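You operate a simulated robot arm through the tools that you are given. There is no shell and no other tool. Be economical: measure what you need, move in short steps, check, and stop when the job is done.

You are at the controls of a simulated two-armed robot. One attempt, no reset.

JOB
Carry the long white tray with both arms and set it on the top of the small white table.

The check looks at the end state, three seconds after you hand in, the way a careful person would. Anything else that was tipped, shoved, dropped, spilled or broken makes it a failure.

ROBOT AND FRAMES
Two 7-joint arms with two-finger parallel grippers on one trunk, on a base that drives. Base frame: it is fixed to the floor where the robot stands at the start and does not move with it; the origin is under the middle of the robot, x ahead of it, y to its left, z up. Units: m, rad, N and s.
The left shoulder is at the start at [0.05, 0.158, 0.983], the right one opposite. With the tool pointing down near the work surface each hand reaches from about 0.1 to 0.64 m from the robot's upright axis, wherever it stands, measured 20 degrees to its own side. Places, roughly: top of the small white table [-1.7, -1.8, 0.8]. Payload 3.91 kg a hand.
The tool frame of a hand sits at the grasp point between the pads (the TCP): z along the fingers, y along the line on which they close. The tips reach 0.03 m beyond it. The gripper opens to 0.11 m. The fingers are 0.02 m wide and 0.01 m thick; the gripper's body (0.048 by 0.112 m) begins 0.055 m behind the TCP.
Orientation is that of the tool frame in the base frame, as a unit quaternion [x, y, z, w]. With the fingers straight down and closing along the base's y, the tool's x points along the base's -x, its y along +y and its z along -z.

CONTROLS
- The arms move only by the tool arm_command. It takes "left_targets", "right_targets" or both (then of equal length, played together; a hand with none holds still); each is a list of rows, each a list of 3 entries, a list of its own where there are three numbers: the turn, a rotation vector about the base's x, y, z in rad, then the shift along the base's x, y, z in mm, then the finger opening in mm, from 0 to 110. In form: [[[rx, ry, rz], [dx, dy, dz], fingers], ...]. A call has 1 to 12 rows; each row shifts and turns the commanded pose from where the row before left it. A row lasts 0.2 s, in which the tool goes at most 0.05 m and 0.15 rad; a call with a longer step from one row to the next is refused whole, and so is a gripper value outside its range. A pose out of reach is approached as far as the arm can. The call stops where the force on the tool passes 40 N (or 10 N more than at its start, if that is more) or the arm is blocked; 0.2 s more then pass. Each finger travels about 0.153 m/s and halts on what it meets, pressing with about 41 N; the grip force reading is that of the motor and also rises with nothing between the fingers. The clock runs only during rows and for 0.2 s after the last one: add rows that do not move to give the fingers time. It gives the time, the measured TCP pose, the force on the tool (base axes), the opening and the grip force at its end, in the units of the frame above (readings bear some noise), with the torque about the TCP (base axes, N m) and any sound that the robot's microphone picked up.
- Cameras (640 x 400 px; columns grow to the right, rows downward): "scene" is now at [0.1268, -0.0174, 1.1631]; the picture's right is [-0.26, -0.97, 0.00], its down [-0.20, 0.05, -0.98] and it looks along [0.94, -0.25, -0.21] (base axes); focal length 251 px, centre (320, 200). "left" rides on the left gripper at [0.073, -0.017, -0.103] in its tool frame; the picture's right is [0.23, 0.97, 0.00], its down [-0.76, 0.18, -0.62] and it looks along [-0.61, 0.14, 0.78] (tool axes); focal length 222 px, centre (320, 200). "right" rides on the right gripper at [0.072, 0.017, -0.103] in its tool frame; the picture's right is [-0.23, 0.97, 0.00], its down [-0.76, -0.18, -0.62] and it looks along [-0.61, -0.14, 0.78] (tool axes); focal length 222 px, centre (320, 200). There is no depth. A picture from a camera that has moved, and an enlarged one, comes with that camera's place and axes in the base frame and with its lens. The place of the scene camera against the robot may be out by one fixed shift of up to 0.018 m in any direction.
- camera(camera): a new picture of that camera. The clock stands still meanwhile.
- raise_lower(by): slides the trunk up (or, below 0, down) by that many m; the arms and the scene camera ride with it, the base frame stays. It gives what a move gives, with no picture.
- steer(legs): drives the robot by 1 to 6 legs, each [ahead, turn to the left] in m and rad, along the robot's own axes; the way and the turn of a leg run together, so that a leg with both is an arc; at most 1.5 m and 3.142 rad a leg. The arms and the cameras ride along, it lands a little off, and it stops where it bumps. It gives what a move gives.
- turn_head(pan, tilt): turns the head with the scene camera to pan (to the left, within 1.396 rad either way) and tilt (down, from -0.506 to 1.204), counted from straight ahead of the robot. It gives what a move gives.
- enlarge(camera, box): a new picture of the part [left, top, right, bottom] of that camera's present view, enlarged. The clock stands still meanwhile.
- finish_job(): hands the job in; it is judged then, once.

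Work in short steps. Places have to be worked out from the pictures, the camera data and where the tool is seen: move nearer, look again, correct. Check each grasp and each placing, and mend what went wrong. You have 120 turns and 88 pictures in all, those below and enlarged ones among them. Open the grippers and draw the arms clear of the work before you hand the job in, unless the task says otherwise; then end with one line.

The tools are called as a command line: name --argument value ..., lists and objects as JSON in quotes. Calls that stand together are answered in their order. arm_command: Moves the arms, as the interface text tells. Its arguments: {"type":"object","properties":{"left_targets":{"type":"array","items":{"type":"array"}},"right_targets":{"type":"array","items":{"type":"array"}}},"required":[]} The other tools are called the same way: raise_lower (by) slides the trunk up or down; steer (legs) drives the base; turn_head (pan, tilt) turns the head that bears the scene camera; camera (camera) takes a picture; enlarge (camera, box) takes an enlarged picture of a part of a camera's view; finish_job () hands the job in.

At the start:

```text
time_s: 0.0
left_ee_pos: [0.4683, 0.0563, 1.1274]
left_tool_rot: [-0.001, 1.0, 0.0, 0.0]
left_wrist_force: [0.3, 0.0, 0.6]
left_torque: [-0.01, 0.02, 0.01]
left_finger_gap: 0.1097
left_finger_force: 0.1
right_ee_pos: [0.3539, -0.2809, 1.1336]
right_tool_rot: [0.0, 1.0, 0.0, 0.0]
right_wrist_force: [0.0, 0.6, 0.1]
right_torque: [-0.01, 0.01, -0.05]
right_finger_gap: 0.11
right_finger_force: 0.2
trunk travel left (down, up): [-0.225, 0.257]
robot x, y, heading: [0.0003, -0.0011, -0.0]
head pan, tilt: [-0.262, 0.209]
```

scene: 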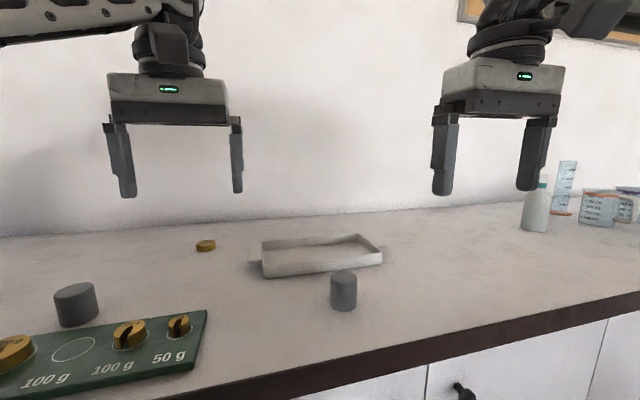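
right: 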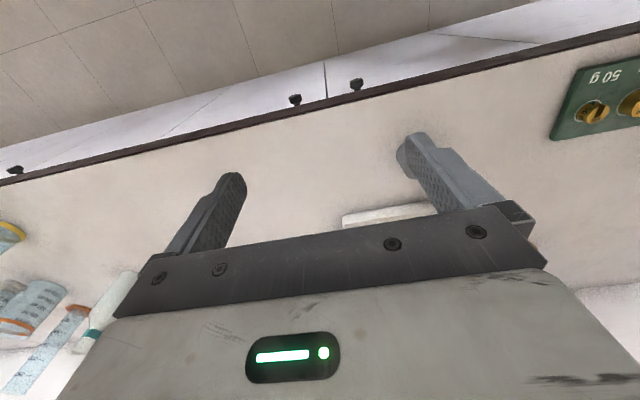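
left: 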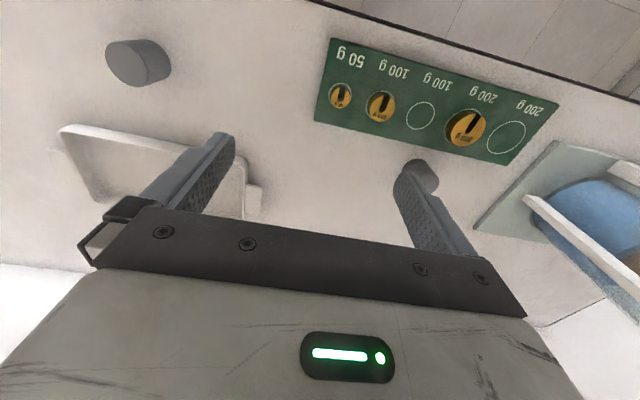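

The tray is ahead, with a grey cylinder close in front of it. I enlarge the view to measure it.

enlarge --camera "scene" --box '[180, 200, 420, 350]'

turn_head --pan -0.1 --tilt 0.75

camera --camera "scene"

```text
2.67 times, centred on (300, 275) of scene
camera zoom: at [0.1268, -0.0174, 1.1631], right [-0.26, -0.97, 0.0], down [-0.2, 0.05, -0.98], along [0.94, -0.25, -0.21], focal length 669 px, centre (373, 0)
```

zoom: 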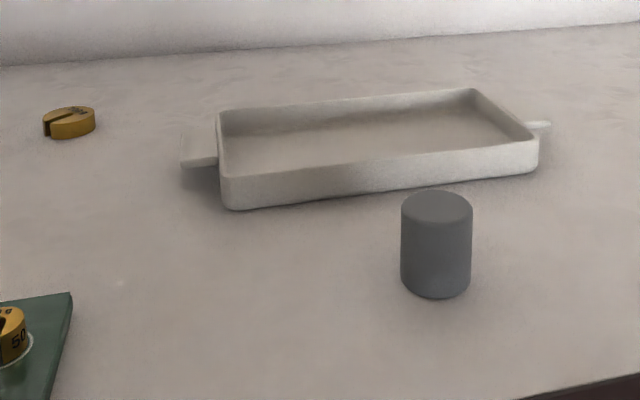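

```text
time_s: 1.0
left_ee_pos: [0.4681, 0.0584, 1.1277]
left_tool_rot: [-0.001, 1.0, 0.0, 0.001]
left_wrist_force: [-0.8, 0.6, -0.8]
left_torque: [0.06, 0.02, -0.04]
left_finger_gap: 0.11
left_finger_force: 0.0
right_ee_pos: [0.3546, -0.281, 1.1327]
right_tool_rot: [0.0, 1.0, 0.001, 0.0]
right_wrist_force: [0.4, -1.3, -0.8]
right_torque: [0.03, 0.02, 0.01]
right_finger_gap: 0.1099
right_finger_force: 0.1
trunk travel left (down, up): [-0.225, 0.257]
robot x, y, heading: [0.0038, -0.0001, -0.001]
head pan, tilt: [-0.099, 0.75]
```

```text
83 pictures are left
camera scene: at [0.1192, -0.0016, 1.1144], right [-0.1, -0.99, 0.0], down [-0.68, 0.07, -0.73], along [0.73, -0.07, -0.68], focal length 251 px, centre (320, 200)
```

scene: 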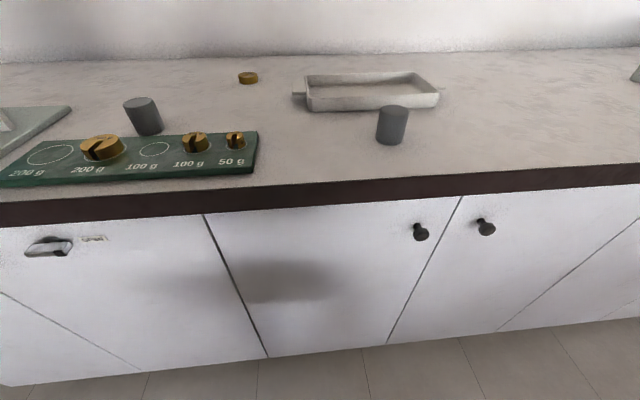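

Triangulating puts the tray handles at about (0.667, 0.0) and (0.66, -0.33), z ≈ 0.91, and the bench edge at x ≈ 0.37. I need to be centred at y ≈ -0.165 and a bit closer. First I look down to see how much room the base has.

turn_head --pan 0.0 --tilt 1.2

camera --camera "scene"

```text
time_s: 1.9
left_ee_pos: [0.4681, 0.0568, 1.1274]
left_tool_rot: [-0.001, 1.0, 0.0, 0.0]
left_wrist_force: [0.4, 0.0, 0.2]
left_torque: [0.01, -0.01, 0.01]
left_finger_gap: 0.11
left_finger_force: 0.0
right_ee_pos: [0.3539, -0.2817, 1.1339]
right_tool_rot: [0.0, 1.0, 0.001, 0.0]
right_wrist_force: [-0.6, 0.0, 0.2]
right_torque: [0.02, 0.01, -0.02]
right_finger_gap: 0.1099
right_finger_force: 0.1
trunk travel left (down, up): [-0.225, 0.257]
robot x, y, heading: [0.0025, 0.0015, -0.002]
head pan, tilt: [0.0, 1.201]
```

```text
82 pictures are left
camera scene: at [0.0927, 0.0067, 1.0826], right [0.0, -1.0, 0.0], down [-0.93, 0.0, -0.36], along [0.36, 0.0, -0.93], focal length 251 px, centre (320, 200)
```

scene: 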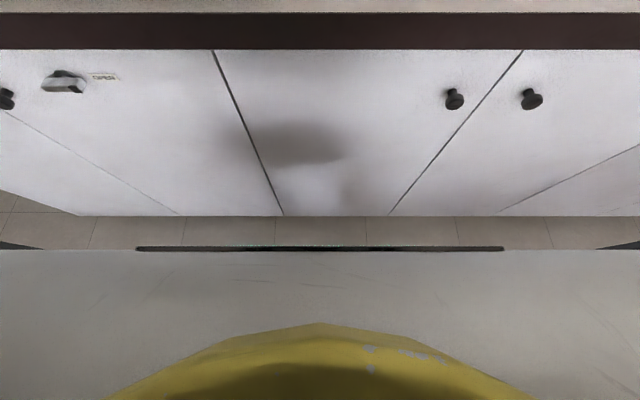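

There is about 0.13 m or more between the base and the cabinet. I shift sideways to y ≈ -0.165 with a back-and-forth drive and end 0.10 m further ahead.

steer --legs '[[-0.45, 0], [0, -0.35], [0.48, 0], [0, 0.35], [0.1, 0]]'

turn_head --pan 0.0 --tilt 0.6

camera --camera "scene"

camera --camera "left"

camera --camera "right"

```text
time_s: 9.9
left_ee_pos: [0.5647, -0.1133, 1.1278]
left_tool_rot: [0.002, 1.0, 0.0, -0.001]
left_wrist_force: [-0.2, 0.7, -0.2]
left_torque: [0.02, 0.01, 0.01]
left_finger_gap: 0.1102
left_finger_force: 0.0
right_ee_pos: [0.4497, -0.4504, 1.1347]
right_tool_rot: [0.004, 1.0, 0.0, 0.0]
right_wrist_force: [1.3, -0.6, 0.2]
right_torque: [-0.01, 0.0, -0.02]
right_finger_gap: 0.1099
right_finger_force: 0.0
trunk travel left (down, up): [-0.225, 0.257]
robot x, y, heading: [0.0955, -0.1683, -0.004]
head pan, tilt: [0.0, 1.201]
```

```text
time_s: 10.9
left_ee_pos: [0.5644, -0.1137, 1.127]
left_tool_rot: [0.002, 1.0, -0.001, 0.0]
left_wrist_force: [-0.2, 0.4, 0.2]
left_torque: [-0.01, 0.02, -0.03]
left_finger_gap: 0.1098
left_finger_force: 0.1
right_ee_pos: [0.4488, -0.4491, 1.1336]
right_tool_rot: [0.004, 1.0, 0.0, 0.0]
right_wrist_force: [0.2, 0.4, 0.2]
right_torque: [0.03, 0.01, -0.02]
right_finger_gap: 0.1101
right_finger_force: 0.1
trunk travel left (down, up): [-0.225, 0.257]
robot x, y, heading: [0.096, -0.1672, -0.009]
head pan, tilt: [0.0, 0.6]
```

```text
81 pictures are left
camera scene: at [0.2208, -0.1608, 1.1271], right [-0.01, -1.0, 0.0], down [-0.57, 0.0, -0.82], along [0.82, -0.01, -0.57], focal length 251 px, centre (320, 200)
```

scene: 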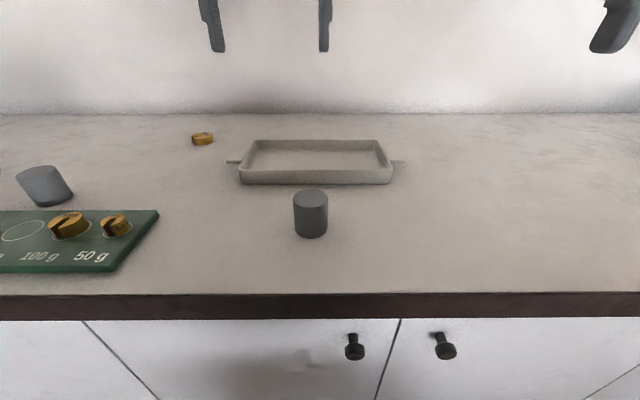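

```text
80 pictures are left
camera left: at [0.4912, -0.1308, 1.2316], right [-0.22, 0.98, 0.0], down [0.76, 0.17, 0.62], along [0.61, 0.14, -0.78], focal length 222 px, centre (320, 200)
```

left: 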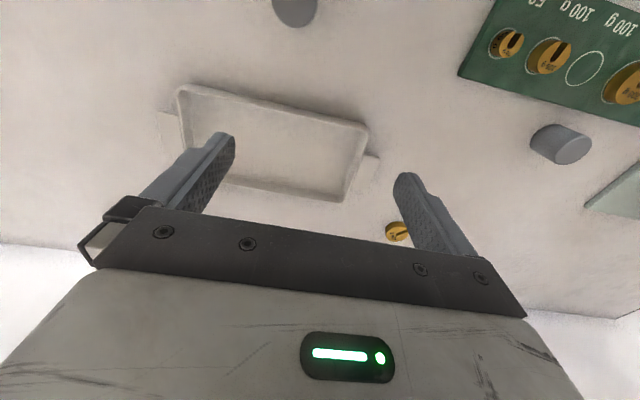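

```text
79 pictures are left
camera right: at [0.3758, -0.4327, 1.2385], right [0.23, 0.97, 0.0], down [0.76, -0.18, 0.62], along [0.61, -0.15, -0.78], focal length 222 px, centre (320, 200)
```

right: 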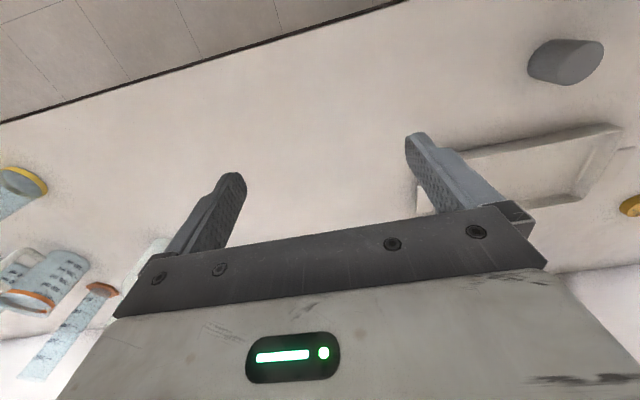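

The robot is now centred. I enlarge the tray to see the handles.

enlarge --camera "scene" --box '[210, 110, 420, 250]'

enlarge --camera "left" --box '[140, 60, 420, 240]'

```text
2.86 times, centred on (315, 180) of scene
camera zoom: at [0.2208, -0.1608, 1.1271], right [-0.01, -1.0, 0.0], down [-0.57, 0.0, -0.82], along [0.82, -0.01, -0.57], focal length 717 px, centre (334, 257)
```

zoom: 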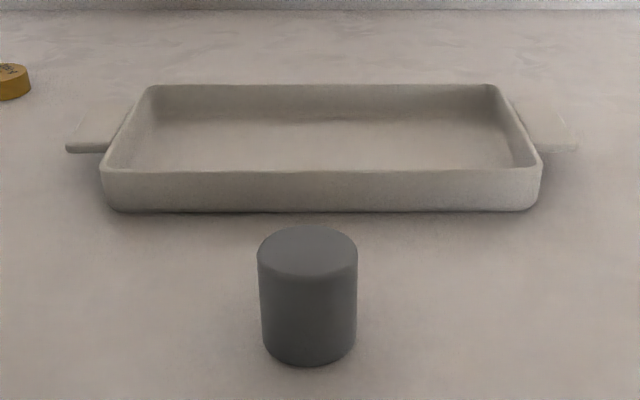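

```text
2.22 times, centred on (280, 150) of left
camera zoom: at [0.4912, -0.1308, 1.2316], right [-0.22, 0.98, 0.0], down [0.76, 0.17, 0.62], along [0.61, 0.14, -0.78], focal length 494 px, centre (409, 311)
```

zoom: 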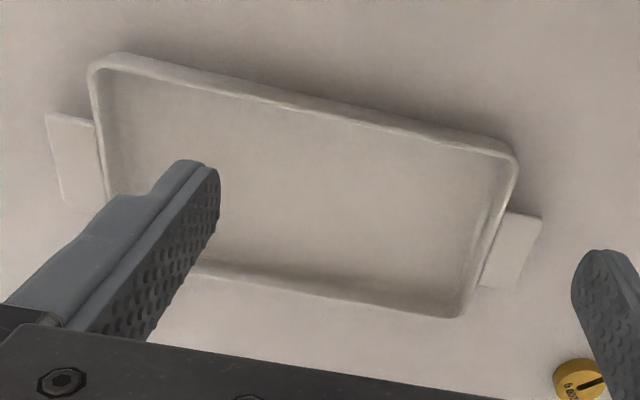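

The tray is centred at about (0.661, -0.164). Each end tab is about 62 mm wide in x and 27 mm deep, with its top at z ≈ 0.925; the bench is at about 0.90. I move the hands above the tabs and turn them so the fingers close along x, cameras outward.

arm_command --left_targets '[[[0, 0, -0.1428], [8.7, 8.9, 0], 110], [[0, 0, -0.1428], [8.7, 8.9, 0], 110], [[0, 0, -0.1428], [8.7, 8.9, 0], 110], [[0, 0, -0.1428], [8.7, 8.9, 0], 110], [[0, 0, -0.1428], [8.7, 8.9, 0], 110], [[0, 0, -0.1428], [8.7, 8.9, 0], 110], [[0, 0, -0.1428], [8.7, 8.9, 0], 110], [[0, 0, -0.1428], [8.7, 8.9, 0], 110], [[0, 0, -0.1428], [8.7, 8.9, 0], 110], [[0, 0, -0.1428], [8.7, 8.9, 0], 110], [[0, 0, -0.1428], [8.7, 8.9, 0], 110], [[0, 0, 0], [0, 0, 0], 110]]' --right_targets '[[[0, 0, 0.1428], [19.3, 12.5, 0], 110], [[0, 0, 0.1428], [19.3, 12.5, 0], 110], [[0, 0, 0.1428], [19.3, 12.5, 0], 110], [[0, 0, 0.1428], [19.3, 12.5, 0], 110], [[0, 0, 0.1428], [19.3, 12.5, 0], 110], [[0, 0, 0.1428], [19.3, 12.5, 0], 110], [[0, 0, 0.1428], [19.3, 12.5, 0], 110], [[0, 0, 0.1428], [19.3, 12.5, 0], 110], [[0, 0, 0.1428], [19.3, 12.5, 0], 110], [[0, 0, 0.1428], [19.3, 12.5, 0], 110], [[0, 0, 0.1428], [19.3, 12.5, 0], 110], [[0, 0, 0], [0, 0, 0], 110]]'

camera --camera "left"

camera --camera "right"

camera --camera "scene"

```text
time_s: 13.6
left_ee_pos: [0.4024, -0.1046, 1.0014]
left_tool_rot: [0.708, 0.706, 0.0, -0.001]
left_wrist_force: [1.1, 24.8, -1.1]
left_torque: [-2.0, 0.08, 0.07]
left_finger_gap: 0.11
left_finger_force: 0.1
left hand out of reach, approached as far as the arm can: row 4, 5, 6, 7, 8, 9, 10, 11
right_ee_pos: [0.4125, -0.1938, 1.0032]
right_tool_rot: [-0.704, 0.71, -0.001, 0.0]
right_wrist_force: [-1.4, -23.9, 1.2]
right_torque: [2.06, -0.1, 0.33]
right_finger_gap: 0.11
right_finger_force: 0.1
right hand out of reach, approached as far as the arm can: row 4, 5, 6, 7, 8, 9, 10, 11
trunk travel left (down, up): [-0.225, 0.257]
robot x, y, heading: [0.097, -0.1682, -0.008]
head pan, tilt: [0.0, 0.6]
```

```text
76 pictures are left
camera left: at [0.3848, -0.0326, 1.1055], right [0.97, 0.22, 0.0], down [0.18, -0.76, 0.62], along [0.14, -0.61, -0.78], focal length 222 px, centre (320, 200)
```

left: 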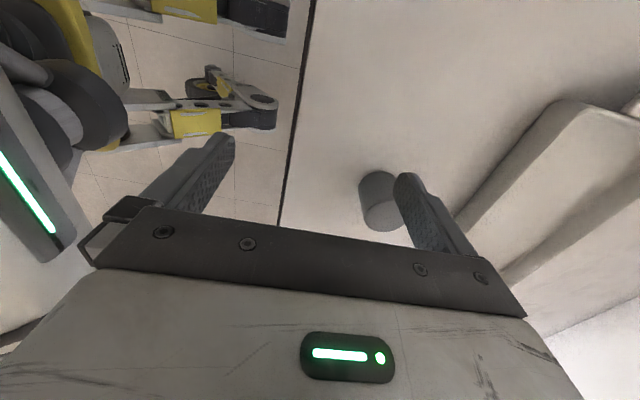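

```text
75 pictures are left
camera right: at [0.3943, -0.2663, 1.1066], right [-0.97, 0.24, 0.0], down [0.18, 0.76, 0.62], along [0.15, 0.6, -0.78], focal length 222 px, centre (320, 200)
```

right: 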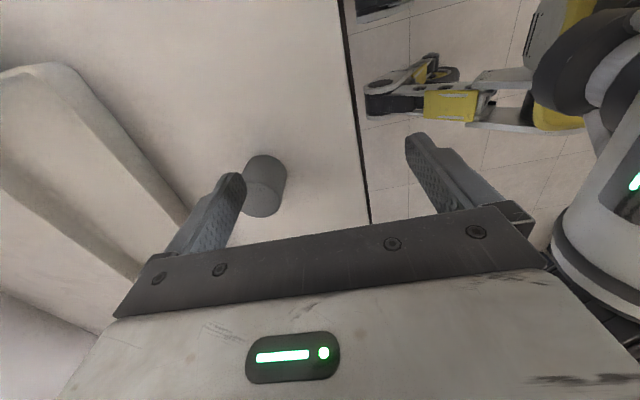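

```text
74 pictures are left
camera scene: at [0.2208, -0.1607, 1.1272], right [-0.01, -1.0, 0.0], down [-0.56, 0.0, -0.83], along [0.83, -0.01, -0.56], focal length 251 px, centre (320, 200)
```

scene: 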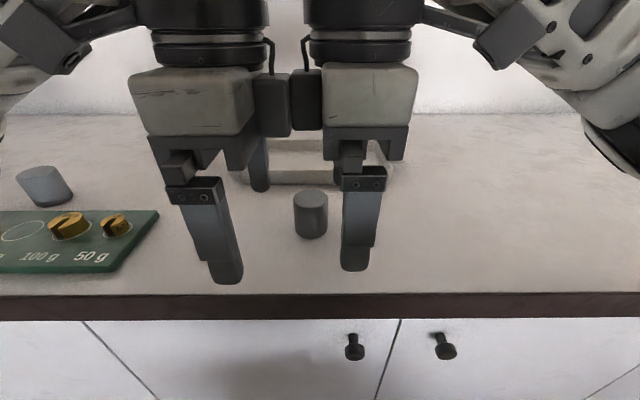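

The high poses were out of reach, so the hands drew in and are pressing against each other. I separate them with a small step and see how the commanded pose behaves.

arm_command --left_targets '[[[0, 0, 0], [0, 30, 0], 110], [[0, 0, 0], [0, 0, 0], 110]]' --right_targets '[[[0, 0, 0], [0, -30, 0], 110], [[0, 0, 0], [0, 0, 0], 110]]'

```text
time_s: 14.2
left_ee_pos: [0.3926, -0.0803, 0.9978]
left_tool_rot: [0.709, 0.706, -0.001, 0.001]
left_wrist_force: [-0.4, 1.2, 0.2]
left_torque: [-0.02, -0.02, 0.0]
left_finger_gap: 0.1102
left_finger_force: 0.0
left hand out of reach, approached as far as the arm can: row 1
right_ee_pos: [0.4049, -0.22, 1.0014]
right_tool_rot: [-0.704, 0.71, 0.001, 0.001]
right_wrist_force: [-0.2, 0.1, 0.4]
right_torque: [-0.01, 0.03, 0.0]
right_finger_gap: 0.1102
right_finger_force: 0.0
right hand out of reach, approached as far as the arm can: row 1
trunk travel left (down, up): [-0.225, 0.257]
robot x, y, heading: [0.0973, -0.1641, -0.008]
head pan, tilt: [0.0, 0.6]
```

They are free now. I raise the trunk by 0.2 m, so the work sits lower relative to the shoulders and reach improves.

raise_lower --by 0.2

arm_command --left_targets '[[[0, 0, 0], [0, 10, 0], 110], [[0, 0, 0], [0, 0, 0], 110]]' --right_targets '[[[0, 0, 0], [0, -10, 0], 110], [[0, 0, 0], [0, 0, 0], 110]]'

```text
time_s: 16.3
left_ee_pos: [0.3927, -0.0796, 1.1979]
left_tool_rot: [0.709, 0.706, -0.001, -0.001]
left_wrist_force: [-0.4, -0.4, -0.2]
left_torque: [-0.02, 0.01, -0.01]
left_finger_gap: 0.1101
left_finger_force: 0.1
right_ee_pos: [0.4051, -0.221, 1.2003]
right_tool_rot: [-0.704, 0.711, 0.0, 0.0]
right_wrist_force: [0.1, -0.3, -1.0]
right_torque: [0.0, 0.03, 0.01]
right_finger_gap: 0.1102
right_finger_force: 0.0
trunk travel left (down, up): [-0.425, 0.057]
robot x, y, heading: [0.0955, -0.1654, -0.003]
head pan, tilt: [0.0, 0.6]
```

```text
time_s: 16.9
left_ee_pos: [0.3882, -0.0707, 1.1966]
left_tool_rot: [0.708, 0.707, -0.001, 0.0]
left_wrist_force: [0.2, -0.3, 0.6]
left_torque: [0.01, -0.03, 0.02]
left_finger_gap: 0.1099
left_finger_force: 0.1
left hand out of reach, approached as far as the arm can: row 1
right_ee_pos: [0.4015, -0.2309, 1.2005]
right_tool_rot: [-0.703, 0.711, 0.001, 0.0]
right_wrist_force: [-0.2, 0.2, -0.1]
right_torque: [0.01, -0.04, -0.01]
right_finger_gap: 0.1102
right_finger_force: 0.2
trunk travel left (down, up): [-0.425, 0.057]
robot x, y, heading: [0.0983, -0.1622, -0.005]
head pan, tilt: [0.0, 0.6]
```

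Each call restarts from the measured pose. I lower both hands and move them outward to see whether this orientation becomes reachable.

arm_command --left_targets '[[[0, 0, 0], [0, 0, -40], 110], [[0, 0, 0], [0, 0, -40], 110], [[0, 0, 0], [0, 0, -40], 110], [[0, 0, 0], [0, 20, 0], 110], [[0, 0, 0], [0, 20, 0], 110]]' --right_targets '[[[0, 0, 0], [0, 0, -40], 110], [[0, 0, 0], [0, 0, -40], 110], [[0, 0, 0], [0, 0, -40], 110], [[0, 0, 0], [0, -20, 0], 110], [[0, 0, 0], [0, -20, 0], 110]]'

```text
time_s: 18.1
left_ee_pos: [0.38, -0.041, 1.0848]
left_tool_rot: [0.708, 0.706, 0.0, 0.0]
left_wrist_force: [0.9, -0.2, 0.1]
left_torque: [-0.01, 0.02, 0.0]
left_finger_gap: 0.11
left_finger_force: 0.0
left hand out of reach, approached as far as the arm can: row 5
right_ee_pos: [0.3958, -0.267, 1.0837]
right_tool_rot: [-0.702, 0.712, 0.0, 0.0]
right_wrist_force: [0.4, -0.5, -0.7]
right_torque: [0.0, -0.01, -0.01]
right_finger_gap: 0.11
right_finger_force: 0.0
right hand out of reach, approached as far as the arm can: row 5
trunk travel left (down, up): [-0.425, 0.057]
robot x, y, heading: [0.0977, -0.1635, -0.008]
head pan, tilt: [0.0, 0.6]
```

The outward-facing wrist orientation is the limiting factor, so I turn the hands back to the starting orientation, moving outward as I go. From there I will turn them the other way.

arm_command --left_targets '[[[0, 0, 0.1428], [4, 6, 0], 110], [[0, 0, 0.1428], [4, 6, 0], 110], [[0, 0, 0.1428], [4, 6, 0], 110], [[0, 0, 0.1428], [4, 6, 0], 110], [[0, 0, 0.1428], [4, 6, 0], 110], [[0, 0, 0.1428], [4, 6, 0], 110], [[0, 0, 0.1428], [4, 6, 0], 110], [[0, 0, 0.1428], [4, 6, 0], 110], [[0, 0, 0.1428], [4, 6, 0], 110], [[0, 0, 0.1428], [4, 6, 0], 110], [[0, 0, 0.1428], [4, 6, 0], 110], [[0, 0, 0], [0, 0, 0], 110]]' --right_targets '[[[0, 0, -0.1428], [4, -7, 0], 110], [[0, 0, -0.1428], [4, -7, 0], 110], [[0, 0, -0.1428], [4, -7, 0], 110], [[0, 0, -0.1428], [4, -7, 0], 110], [[0, 0, -0.1428], [4, -7, 0], 110], [[0, 0, -0.1428], [4, -7, 0], 110], [[0, 0, -0.1428], [4, -7, 0], 110], [[0, 0, -0.1428], [4, -7, 0], 110], [[0, 0, -0.1428], [4, -7, 0], 110], [[0, 0, -0.1428], [4, -7, 0], 110], [[0, 0, -0.1428], [4, -7, 0], 110], [[0, 0, 0], [0, 0, 0], 110]]'

```text
time_s: 20.7
left_ee_pos: [0.4246, 0.0243, 1.0831]
left_tool_rot: [0.0, 1.0, 0.0, 0.0]
left_wrist_force: [0.5, -0.2, 0.9]
left_torque: [0.02, 0.0, 0.03]
left_finger_gap: 0.1101
left_finger_force: 0.0
right_ee_pos: [0.4401, -0.3413, 1.0835]
right_tool_rot: [0.005, 1.0, -0.001, -0.001]
right_wrist_force: [-0.5, 0.5, 0.2]
right_torque: [0.0, 0.0, -0.02]
right_finger_gap: 0.1098
right_finger_force: 0.1
trunk travel left (down, up): [-0.425, 0.057]
robot x, y, heading: [0.0933, -0.1683, -0.005]
head pan, tilt: [0.0, 0.6]
```

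All reachable here. Now I turn the other way (cameras inward), moving slightly forward.

arm_command --left_targets '[[[0, 0, 0.1428], [8, 0, 0], 110], [[0, 0, 0.1428], [8, 0, 0], 110], [[0, 0, 0.1428], [8, 0, 0], 110], [[0, 0, 0.1428], [8, 0, 0], 110], [[0, 0, 0.1428], [8, 0, 0], 110], [[0, 0, 0.1428], [8, 0, 0], 110], [[0, 0, 0.1428], [8, 0, 0], 110], [[0, 0, 0.1428], [8, 0, 0], 110], [[0, 0, 0.1428], [8, 0, 0], 110], [[0, 0, 0.1428], [8, 0, 0], 110], [[0, 0, 0.1428], [8, 0, 0], 110], [[0, 0, 0], [0, 0, 0], 110]]' --right_targets '[[[0, 0, -0.1428], [7, 0, 0], 110], [[0, 0, -0.1428], [7, 0, 0], 110], [[0, 0, -0.1428], [7, 0, 0], 110], [[0, 0, -0.1428], [7, 0, 0], 110], [[0, 0, -0.1428], [7, 0, 0], 110], [[0, 0, -0.1428], [7, 0, 0], 110], [[0, 0, -0.1428], [7, 0, 0], 110], [[0, 0, -0.1428], [7, 0, 0], 110], [[0, 0, -0.1428], [7, 0, 0], 110], [[0, 0, -0.1428], [7, 0, 0], 110], [[0, 0, -0.1428], [7, 0, 0], 110], [[0, 0, 0], [0, 0, 0], 110]]'

```text
time_s: 23.3
left_ee_pos: [0.5128, 0.0238, 1.0828]
left_tool_rot: [-0.706, 0.708, 0.0, 0.0]
left_wrist_force: [-0.1, 0.4, 0.5]
left_torque: [0.02, -0.01, 0.04]
left_finger_gap: 0.1099
left_finger_force: 0.1
right_ee_pos: [0.5172, -0.3441, 1.0835]
right_tool_rot: [0.71, 0.704, 0.0, -0.001]
right_wrist_force: [-0.1, 0.4, 0.1]
right_torque: [0.0, 0.0, 0.02]
right_finger_gap: 0.1101
right_finger_force: 0.0
trunk travel left (down, up): [-0.425, 0.057]
robot x, y, heading: [0.0893, -0.1625, -0.009]
head pan, tilt: [0.0, 0.6]
```

This orientation works. I move forward over the tabs and down to z ≈ 1.01.

arm_command --left_targets '[[[0, 0, 0], [25, -6, 0], 110], [[0, 0, 0], [25, -6, 0], 110], [[0, 0, 0], [25, -6, 0], 110], [[0, 0, 0], [25, -6, -20], 110], [[0, 0, 0], [25, -6, -20], 110], [[0, 0, 0], [23, -6, -30], 110]]' --right_targets '[[[0, 0, 0], [24, 5, 0], 110], [[0, 0, 0], [24, 5, 0], 110], [[0, 0, 0], [24, 5, 0], 110], [[0, 0, 0], [24, 5, -20], 110], [[0, 0, 0], [24, 5, -20], 110], [[0, 0, 0], [24, 5, -30], 110]]'

camera --camera "left"

camera --camera "right"

camera --camera "scene"

```text
time_s: 24.7
left_ee_pos: [0.6613, -0.0113, 1.0107]
left_tool_rot: [-0.705, 0.709, 0.0, 0.001]
left_wrist_force: [0.3, 0.5, 0.3]
left_torque: [0.01, 0.0, 0.01]
left_finger_gap: 0.1099
left_finger_force: 0.1
right_ee_pos: [0.6639, -0.3114, 1.0111]
right_tool_rot: [0.71, 0.704, -0.002, 0.0]
right_wrist_force: [0.0, -0.9, -1.1]
right_torque: [0.0, 0.03, 0.01]
right_finger_gap: 0.1101
right_finger_force: 0.0
trunk travel left (down, up): [-0.425, 0.057]
robot x, y, heading: [0.0973, -0.1651, -0.013]
head pan, tilt: [0.0, 0.6]
```

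```text
73 pictures are left
camera left: at [0.6776, -0.0854, 1.1144], right [-0.97, -0.22, 0.0], down [-0.17, 0.76, 0.62], along [-0.14, 0.61, -0.78], focal length 222 px, centre (320, 200)
```

left: 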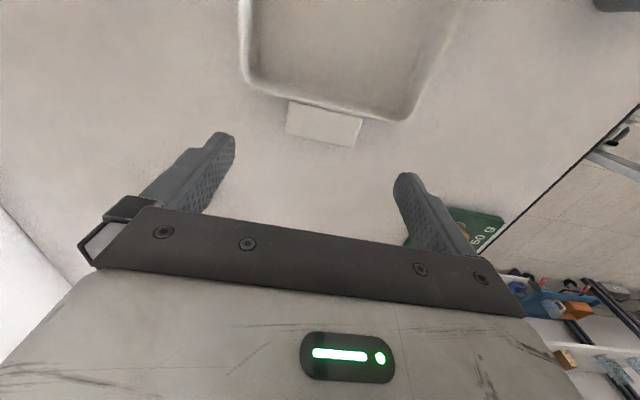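

```text
72 pictures are left
camera right: at [0.6813, -0.2398, 1.1151], right [0.97, -0.24, 0.0], down [-0.18, -0.76, 0.62], along [-0.15, -0.61, -0.78], focal length 222 px, centre (320, 200)
```

right: 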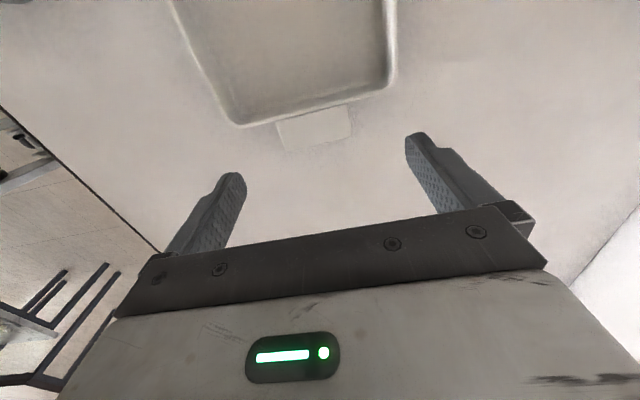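

```text
71 pictures are left
camera scene: at [0.2217, -0.1607, 1.3271], right [-0.01, -1.0, 0.0], down [-0.57, 0.0, -0.82], along [0.82, -0.01, -0.57], focal length 251 px, centre (320, 200)
```

scene: 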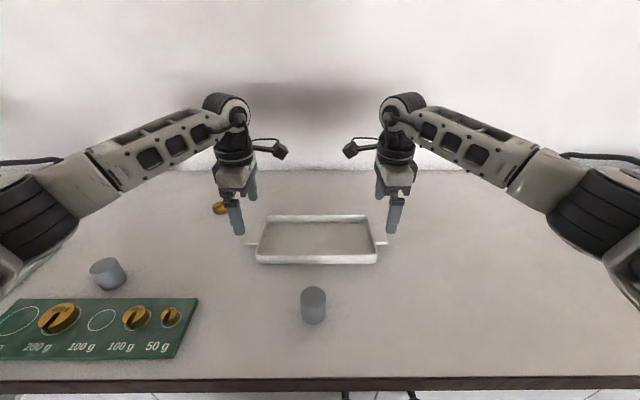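

Both fingers straddle their tabs. Tab centres come out at (0.657, -0.017) and (0.657, -0.311). I correct x and y and descend 62 mm, then check.

arm_command --left_targets '[[[0, 0, 0], [-4, -6, 0], 110], [[0, 0, 0], [0, 0, -22], 110], [[0, 0, 0], [0, 0, -20], 110], [[0, 0, 0], [0, 0, -20], 110]]' --right_targets '[[[0, 0, 0], [-7, 0, 0], 110], [[0, 0, 0], [0, 0, -22], 110], [[0, 0, 0], [0, 0, -20], 110], [[0, 0, 0], [0, 0, -20], 110]]'

camera --camera "left"

camera --camera "right"

enlarge --camera "scene" --box '[200, 130, 440, 280]'

```text
time_s: 25.7
left_ee_pos: [0.6562, -0.0168, 0.948]
left_tool_rot: [-0.706, 0.708, 0.0, 0.001]
left_wrist_force: [0.9, 0.3, 1.1]
left_torque: [0.01, -0.02, 0.02]
left_finger_gap: 0.11
left_finger_force: 0.1
right_ee_pos: [0.6536, -0.3125, 0.9521]
right_tool_rot: [0.71, 0.704, 0.0, 0.0]
right_wrist_force: [1.0, 0.5, 0.9]
right_torque: [0.0, -0.01, -0.02]
right_finger_gap: 0.11
right_finger_force: 0.0
trunk travel left (down, up): [-0.425, 0.057]
robot x, y, heading: [0.0986, -0.1658, -0.007]
head pan, tilt: [0.0, 0.6]
```

```text
70 pictures are left
camera left: at [0.6729, -0.0904, 1.0526], right [-0.97, -0.22, 0.0], down [-0.17, 0.76, 0.62], along [-0.14, 0.61, -0.78], focal length 222 px, centre (320, 200)
```

left: 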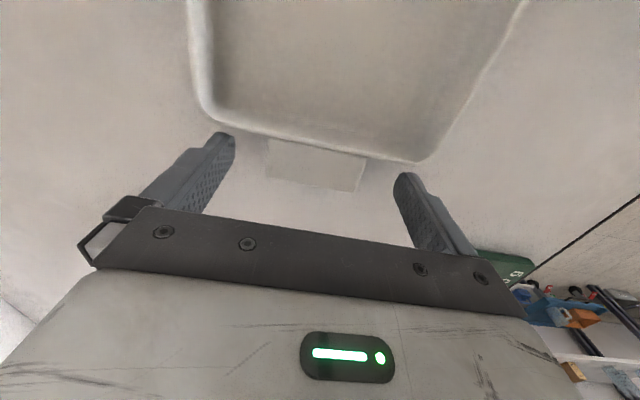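

```text
69 pictures are left
camera right: at [0.6712, -0.2406, 1.0557], right [0.97, -0.24, 0.0], down [-0.18, -0.76, 0.62], along [-0.15, -0.61, -0.78], focal length 222 px, centre (320, 200)
```

right: 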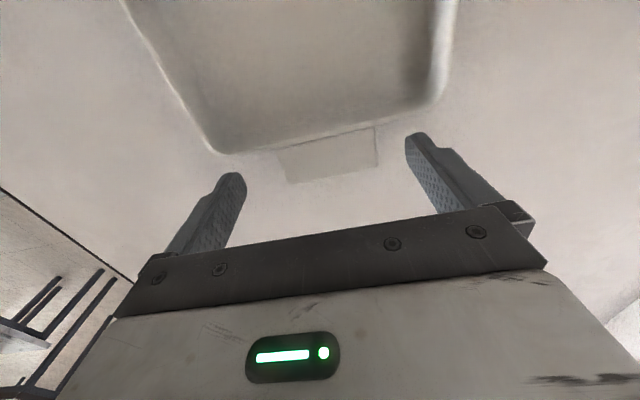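

```text
2.67 times, centred on (320, 205) of scene
camera zoom: at [0.2211, -0.1608, 1.3272], right [-0.01, -1.0, 0.0], down [-0.57, 0.0, -0.82], along [0.82, -0.01, -0.57], focal length 669 px, centre (320, 187)
```

zoom: 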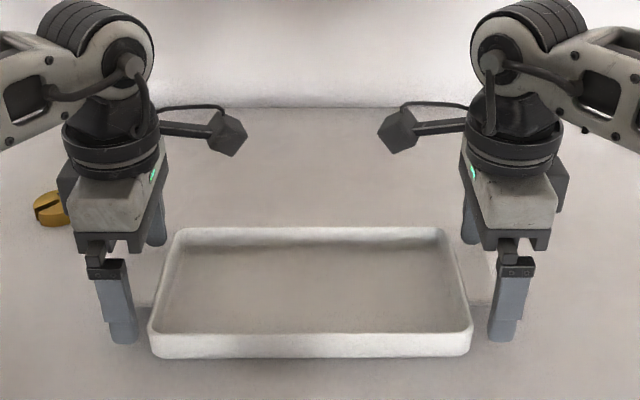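

The tabs' top triangulates to z ≈ 0.928. I make a final alignment, descend so the tips sit just below the tabs (tips ≈ 0.908), then close both grippers.

arm_command --left_targets '[[[0, 0, 0], [1, -1, -5], 110], [[0, 0, 0], [0, 0, -5], 110], [[0, 0, 0], [0, 0, 0], 80], [[0, 0, 0], [0, 0, 0], 60], [[0, 0, 0], [0, 0, 0], 40], [[0, 0, 0], [0, 0, 0], 30], [[0, 0, 0], [0, 0, 0], 30]]' --right_targets '[[[0, 0, 0], [5, 3, -7], 110], [[0, 0, 0], [0, 0, -7], 110], [[0, 0, 0], [0, 0, 0], 80], [[0, 0, 0], [0, 0, 0], 60], [[0, 0, 0], [0, 0, 0], 40], [[0, 0, 0], [0, 0, 0], 30], [[0, 0, 0], [0, 0, 0], 30]]'

camera --camera "left"

camera --camera "right"

```text
time_s: 27.3
left_ee_pos: [0.6572, -0.0185, 0.9401]
left_tool_rot: [-0.706, 0.708, 0.0, 0.001]
left_wrist_force: [1.4, 1.3, 1.5]
left_torque: [-0.08, -0.02, 0.1]
left_finger_gap: 0.0626
left_finger_force: 41.0
right_ee_pos: [0.6593, -0.3107, 0.9362]
right_tool_rot: [0.71, 0.704, -0.001, 0.001]
right_wrist_force: [-0.7, 0.2, 0.3]
right_torque: [-0.22, -0.08, 0.2]
right_finger_gap: 0.0624
right_finger_force: 41.0
trunk travel left (down, up): [-0.425, 0.057]
robot x, y, heading: [0.0965, -0.1648, -0.006]
head pan, tilt: [0.0, 0.6]
```

```text
67 pictures are left
camera left: at [0.674, -0.0922, 1.0443], right [-0.97, -0.22, 0.0], down [-0.17, 0.76, 0.62], along [-0.14, 0.61, -0.78], focal length 222 px, centre (320, 200)
```

left: 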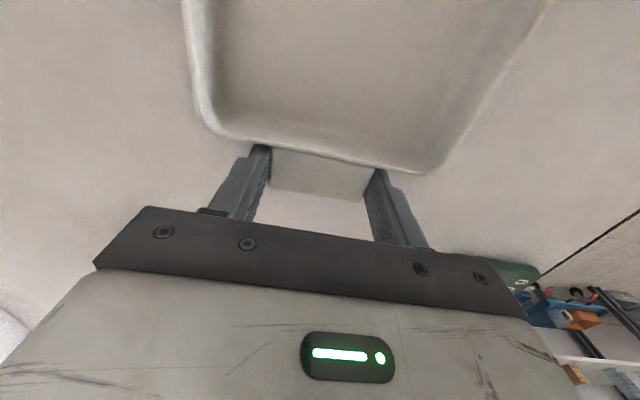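

```text
66 pictures are left
camera right: at [0.6768, -0.238, 1.0408], right [0.97, -0.24, 0.0], down [-0.18, -0.76, 0.62], along [-0.15, -0.61, -0.78], focal length 222 px, centre (320, 200)
```

right: 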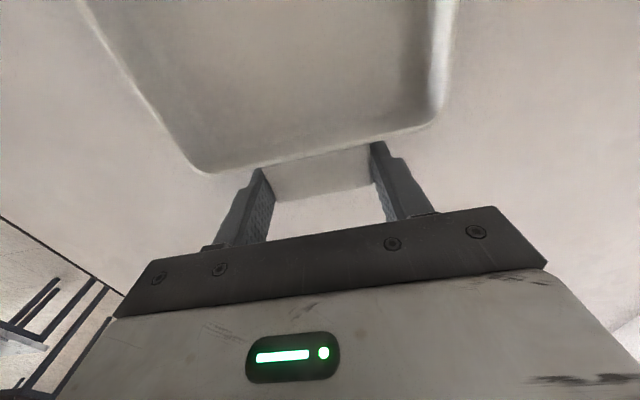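

Both tabs are gripped, with a 62.5 mm gap and 41 N at each hand. I lift slowly by 20 mm and look.

arm_command --left_targets '[[[0, 0, 0], [0, 0, 5], 30], [[0, 0, 0], [0, 0, 5], 30], [[0, 0, 0], [0, 0, 5], 30], [[0, 0, 0], [0, 0, 5], 30], [[0, 0, 0], [0, 0, 0], 30]]' --right_targets '[[[0, 0, 0], [0, 0, 5], 30], [[0, 0, 0], [0, 0, 5], 30], [[0, 0, 0], [0, 0, 5], 30], [[0, 0, 0], [0, 0, 5], 30], [[0, 0, 0], [0, 0, 0], 30]]'

enlarge --camera "scene" --box '[200, 130, 440, 280]'

```text
time_s: 28.5
left_ee_pos: [0.6564, -0.0169, 0.9596]
left_tool_rot: [-0.706, 0.708, 0.001, 0.001]
left_wrist_force: [4.0, -1.0, -0.5]
left_torque: [0.34, -0.1, 0.79]
left_finger_gap: 0.0625
left_finger_force: 41.1
right_ee_pos: [0.6591, -0.3102, 0.9559]
right_tool_rot: [0.71, 0.704, -0.001, 0.0]
right_wrist_force: [-4.9, 1.8, -1.3]
right_torque: [-0.39, 0.05, 0.6]
right_finger_gap: 0.0623
right_finger_force: 40.8
trunk travel left (down, up): [-0.425, 0.057]
robot x, y, heading: [0.0968, -0.1682, -0.004]
head pan, tilt: [0.0, 0.6]
```

```text
2.67 times, centred on (320, 205) of scene
camera zoom: at [0.221, -0.1608, 1.3271], right [-0.01, -1.0, 0.0], down [-0.57, 0.0, -0.82], along [0.82, -0.01, -0.57], focal length 669 px, centre (320, 187)
```

zoom: 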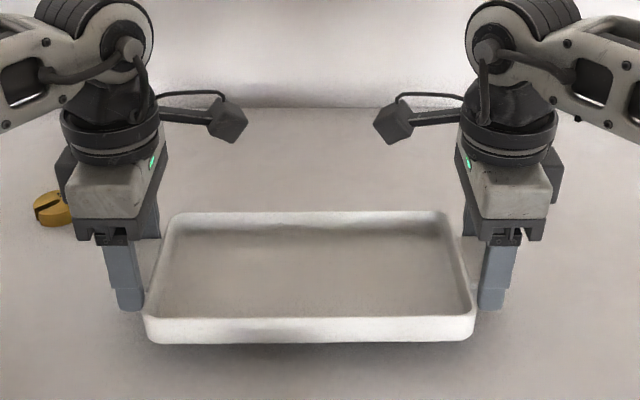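

The tray is up, level and light. I lift another 130 mm and draw it in a little.

arm_command --left_targets '[[[0, 0, 0], [0, 0, 15], 30], [[0, 0, 0], [0, 0, 20], 30], [[0, 0, 0], [0, 0, 20], 30], [[0, 0, 0], [0, 0, 20], 30], [[0, 0, 0], [0, 0, 20], 30], [[0, 0, 0], [0, 0, 20], 30], [[0, 0, 0], [0, 0, 15], 30], [[0, 0, 0], [-15, 0, 0], 30], [[0, 0, 0], [-20, 0, 0], 30], [[0, 0, 0], [-20, 0, 0], 30], [[0, 0, 0], [-15, 0, 0], 30], [[0, 0, 0], [0, 0, 0], 30]]' --right_targets '[[[0, 0, 0], [0, 0, 15], 30], [[0, 0, 0], [0, 0, 20], 30], [[0, 0, 0], [0, 0, 20], 30], [[0, 0, 0], [0, 0, 20], 30], [[0, 0, 0], [0, 0, 20], 30], [[0, 0, 0], [0, 0, 20], 30], [[0, 0, 0], [0, 0, 15], 30], [[0, 0, 0], [-15, 0, 0], 30], [[0, 0, 0], [-20, 0, 0], 30], [[0, 0, 0], [-20, 0, 0], 30], [[0, 0, 0], [-15, 0, 0], 30], [[0, 0, 0], [0, 0, 0], 30]]'

turn_head --pan -1.39 --tilt 0.3

camera --camera "scene"

```text
time_s: 31.1
left_ee_pos: [0.5853, -0.0174, 1.0891]
left_tool_rot: [-0.707, 0.707, 0.003, 0.001]
left_wrist_force: [4.7, 12.5, -3.4]
left_torque: [0.7, -0.25, 0.55]
left_finger_gap: 0.0622
left_finger_force: 40.9
right_ee_pos: [0.5883, -0.3083, 1.0864]
right_tool_rot: [0.711, 0.703, -0.001, -0.001]
right_wrist_force: [-4.0, -11.4, 0.8]
right_torque: [0.08, 0.3, 0.65]
right_finger_gap: 0.0624
right_finger_force: 40.6
trunk travel left (down, up): [-0.425, 0.057]
robot x, y, heading: [0.0925, -0.1672, -0.007]
head pan, tilt: [0.0, 0.6]
```

```text
time_s: 32.6
left_ee_pos: [0.5865, -0.0181, 1.0907]
left_tool_rot: [-0.706, 0.708, 0.001, 0.002]
left_wrist_force: [3.4, 17.7, -5.5]
left_torque: [0.97, 0.01, 0.48]
left_finger_gap: 0.0623
left_finger_force: 41.2
right_ee_pos: [0.5894, -0.3088, 1.0863]
right_tool_rot: [0.711, 0.704, -0.001, 0.001]
right_wrist_force: [-4.9, -18.6, 4.7]
right_torque: [0.69, -0.04, 0.68]
right_finger_gap: 0.0624
right_finger_force: 41.1
trunk travel left (down, up): [-0.425, 0.057]
robot x, y, heading: [0.0962, -0.1619, -0.006]
head pan, tilt: [-1.389, 0.3]
```

```text
64 pictures are left
camera scene: at [0.1489, -0.2521, 1.3546], right [-0.98, -0.17, 0.0], down [-0.05, 0.29, -0.96], along [0.17, -0.94, -0.3], focal length 251 px, centre (320, 200)
```

scene: 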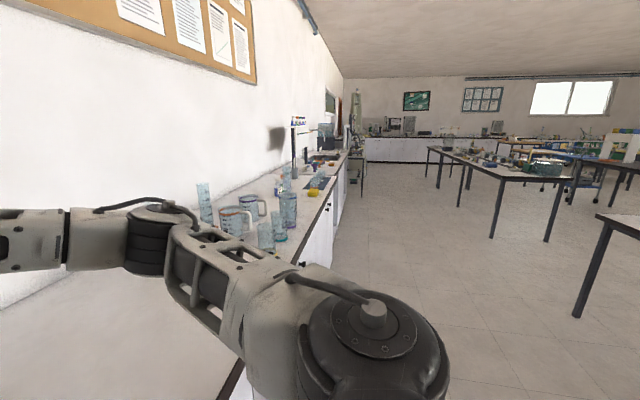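

The tray is held, with mild inward squeeze between the hands. I relax 1 mm on each side, then back straight out from the bench by 0.5 m.

arm_command --left_targets '[[[0, 0, 0], [0, 1.5, 0], 30], [[0, 0, 0], [0, 0, 0], 30]]' --right_targets '[[[0, 0, 0], [0, -1.5, 0], 30], [[0, 0, 0], [0, 0, 0], 30]]'

steer --legs '[[-0.5, 0]]'

turn_head --pan 0.0 --tilt 0.6

camera --camera "scene"

```text
time_s: 33.2
left_ee_pos: [0.5863, -0.0185, 1.0907]
left_tool_rot: [-0.706, 0.709, -0.001, 0.0]
left_wrist_force: [3.1, 6.0, -4.6]
left_torque: [1.27, 0.06, 0.81]
left_finger_gap: 0.0622
left_finger_force: 40.7
right_ee_pos: [0.5891, -0.3091, 1.0871]
right_tool_rot: [0.71, 0.704, 0.0, -0.001]
right_wrist_force: [-3.0, -5.1, 1.6]
right_torque: [-0.34, -0.05, -0.01]
right_finger_gap: 0.0623
right_finger_force: 40.8
trunk travel left (down, up): [-0.425, 0.057]
robot x, y, heading: [0.0969, -0.1675, -0.004]
head pan, tilt: [-1.389, 0.3]
```

```text
time_s: 36.2
left_ee_pos: [0.0787, -0.0136, 1.0906]
left_tool_rot: [-0.705, 0.709, 0.0, 0.001]
left_wrist_force: [3.7, -17.3, 1.1]
left_torque: [-0.67, 0.04, 0.35]
left_finger_gap: 0.0623
left_finger_force: 41.3
right_ee_pos: [0.0816, -0.3053, 1.0864]
right_tool_rot: [0.709, 0.705, 0.0, 0.0]
right_wrist_force: [-2.8, 16.3, -2.7]
right_torque: [-0.1, -0.05, 0.6]
right_finger_gap: 0.0624
right_finger_force: 41.5
trunk travel left (down, up): [-0.425, 0.057]
robot x, y, heading: [-0.4102, -0.1616, -0.008]
head pan, tilt: [-1.389, 0.3]
```

```text
time_s: 37.8
left_ee_pos: [0.0787, -0.0156, 1.0909]
left_tool_rot: [-0.706, 0.708, -0.001, -0.001]
left_wrist_force: [1.8, -0.3, -0.5]
left_torque: [0.04, 0.02, 0.22]
left_finger_gap: 0.0625
left_finger_force: 40.7
right_ee_pos: [0.0802, -0.3054, 1.0862]
right_tool_rot: [0.71, 0.704, 0.0, 0.0]
right_wrist_force: [-2.7, 0.5, 0.1]
right_torque: [-0.05, -0.05, 0.31]
right_finger_gap: 0.0624
right_finger_force: 41.4
trunk travel left (down, up): [-0.425, 0.057]
robot x, y, heading: [-0.4126, -0.1669, -0.007]
head pan, tilt: [0.0, 0.6]
```

```text
63 pictures are left
camera scene: at [-0.2872, -0.157, 1.3272], right [-0.01, -1.0, 0.0], down [-0.56, 0.0, -0.83], along [0.83, -0.01, -0.56], focal length 251 px, centre (320, 200)
```

scene: 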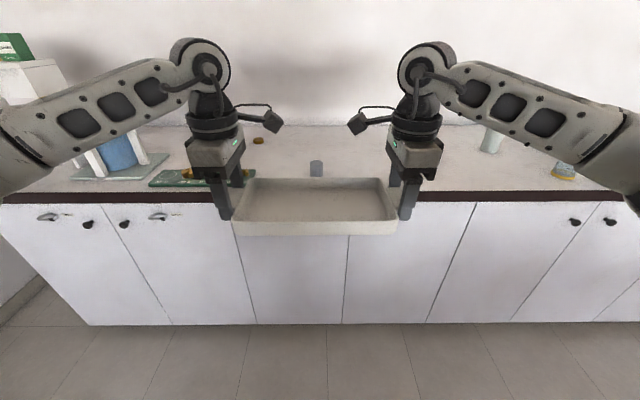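

The tray is stable and free of the bench. I turn right by 1.6 rad in place and look for the small white table.

steer --legs '[[0, -0.8], [0, -0.8]]'

turn_head --pan -0.65 --tilt 0.35

camera --camera "scene"

```text
time_s: 42.3
left_ee_pos: [-0.274, -0.6557, 1.091]
left_tool_rot: [0.013, 1.0, -0.001, -0.001]
left_wrist_force: [0.1, -4.3, -0.7]
left_torque: [-0.09, 0.03, 0.57]
left_finger_gap: 0.0623
left_finger_force: 41.2
right_ee_pos: [-0.5659, -0.6519, 1.087]
right_tool_rot: [1.0, -0.012, 0.0, 0.0]
right_wrist_force: [0.2, 4.1, -1.8]
right_torque: [0.08, 0.04, 0.6]
right_finger_gap: 0.0623
right_finger_force: 40.9
trunk travel left (down, up): [-0.425, 0.057]
robot x, y, heading: [-0.4115, -0.1604, -1.604]
head pan, tilt: [0.0, 0.6]
```

```text
time_s: 43.4
left_ee_pos: [-0.2747, -0.6574, 1.0892]
left_tool_rot: [0.012, 1.0, -0.001, -0.002]
left_wrist_force: [0.2, -1.7, -0.4]
left_torque: [0.08, 0.03, 0.11]
left_finger_gap: 0.0624
left_finger_force: 40.9
right_ee_pos: [-0.5664, -0.6525, 1.086]
right_tool_rot: [1.0, -0.013, 0.001, -0.001]
right_wrist_force: [0.4, 1.4, -0.9]
right_torque: [-0.08, 0.05, 0.2]
right_finger_gap: 0.0623
right_finger_force: 40.9
trunk travel left (down, up): [-0.425, 0.057]
robot x, y, heading: [-0.4108, -0.1654, -1.597]
head pan, tilt: [-0.649, 0.351]
```

```text
62 pictures are left
camera scene: at [-0.475, -0.2688, 1.3499], right [-0.78, 0.63, 0.0], down [0.21, 0.27, -0.94], along [-0.59, -0.73, -0.34], focal length 251 px, centre (320, 200)
```

scene: 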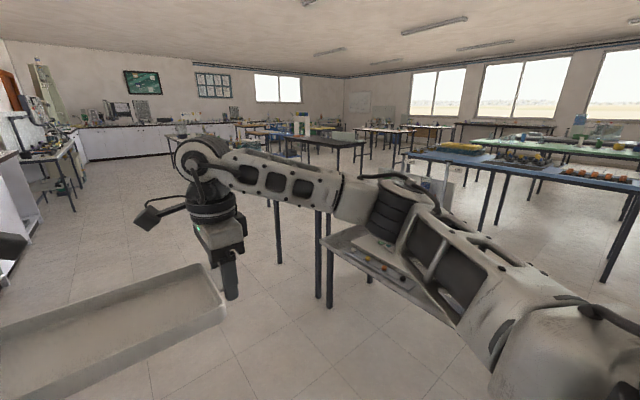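

The small table is behind the right arm, with legs near (-1.44, -1.48) and (-1.44, -2.08). Another item-laden table stands close by at the right. I turn to face the target for a clear view between the arms.

steer --legs '[[0, -0.62]]'

turn_head --pan 0.0 --tilt 0.35

camera --camera "scene"

```text
time_s: 45.5
left_ee_pos: [-0.5892, -0.6429, 1.0906]
left_tool_rot: [0.319, 0.948, 0.0, -0.001]
left_wrist_force: [-2.1, -2.8, -1.1]
left_torque: [-0.05, 0.04, 0.58]
left_finger_gap: 0.0623
left_finger_force: 41.3
right_ee_pos: [-0.8225, -0.4703, 1.0863]
right_tool_rot: [0.948, -0.32, 0.0, 0.0]
right_wrist_force: [2.0, 3.0, -0.5]
right_torque: [0.02, -0.08, 0.7]
right_finger_gap: 0.0624
right_finger_force: 41.1
trunk travel left (down, up): [-0.425, 0.057]
robot x, y, heading: [-0.4111, -0.1608, -2.23]
head pan, tilt: [-0.649, 0.351]
```

```text
time_s: 46.5
left_ee_pos: [-0.5885, -0.6442, 1.091]
left_tool_rot: [0.319, 0.948, -0.001, 0.0]
left_wrist_force: [-1.5, -0.9, -1.1]
left_torque: [0.06, 0.0, 0.14]
left_finger_gap: 0.0625
left_finger_force: 41.0
right_ee_pos: [-0.822, -0.4707, 1.0864]
right_tool_rot: [0.947, -0.32, 0.0, -0.002]
right_wrist_force: [0.1, 1.0, -1.3]
right_torque: [-0.03, 0.05, 0.17]
right_finger_gap: 0.0626
right_finger_force: 41.4
trunk travel left (down, up): [-0.425, 0.057]
robot x, y, heading: [-0.4125, -0.1609, -2.225]
head pan, tilt: [0.0, 0.351]
```

```text
61 pictures are left
camera scene: at [-0.4968, -0.2618, 1.3499], right [-0.79, 0.61, 0.0], down [0.21, 0.27, -0.94], along [-0.57, -0.75, -0.34], focal length 251 px, centre (320, 200)
```

scene: 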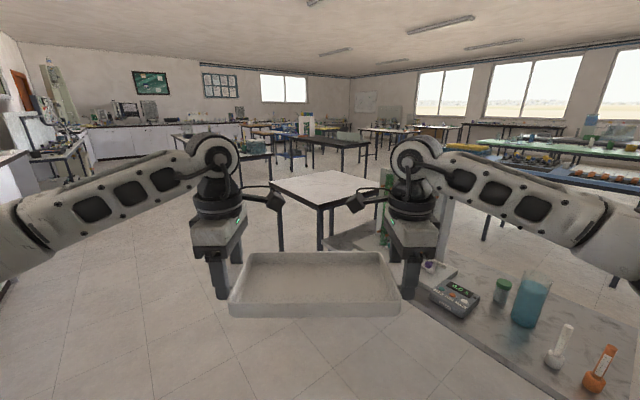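

The table top is empty: about x -2.0 to -1.35, y -2.08 to -1.38. A bench with glassware ends near y ≈ -1.1, so I will approach from the +x side. I turn to face -y, drive 1.56 m and check.

steer --legs '[[0, 0.655], [0.8, 0], [0.77, 0]]'

camera --camera "scene"

```text
time_s: 56.3
left_ee_pos: [-0.2901, -2.2342, 1.0909]
left_tool_rot: [0.005, 1.0, 0.0, -0.002]
left_wrist_force: [-0.3, -3.0, -0.9]
left_torque: [0.0, 0.02, 0.38]
left_finger_gap: 0.0625
left_finger_force: 41.2
right_ee_pos: [-0.5824, -2.2342, 1.086]
right_tool_rot: [1.0, -0.005, 0.0, -0.001]
right_wrist_force: [0.6, 3.8, -1.6]
right_torque: [0.02, 0.05, 0.5]
right_finger_gap: 0.0626
right_finger_force: 41.4
trunk travel left (down, up): [-0.425, 0.057]
robot x, y, heading: [-0.4339, -1.7423, -1.584]
head pan, tilt: [0.0, 0.351]
```

```text
60 pictures are left
camera scene: at [-0.4401, -1.8687, 1.3499], right [-1.0, 0.01, 0.0], down [0.0, 0.34, -0.94], along [-0.01, -0.94, -0.34], focal length 251 px, centre (320, 200)
```

scene: 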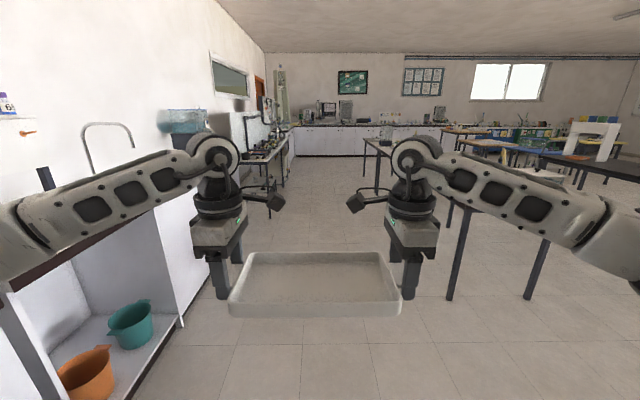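

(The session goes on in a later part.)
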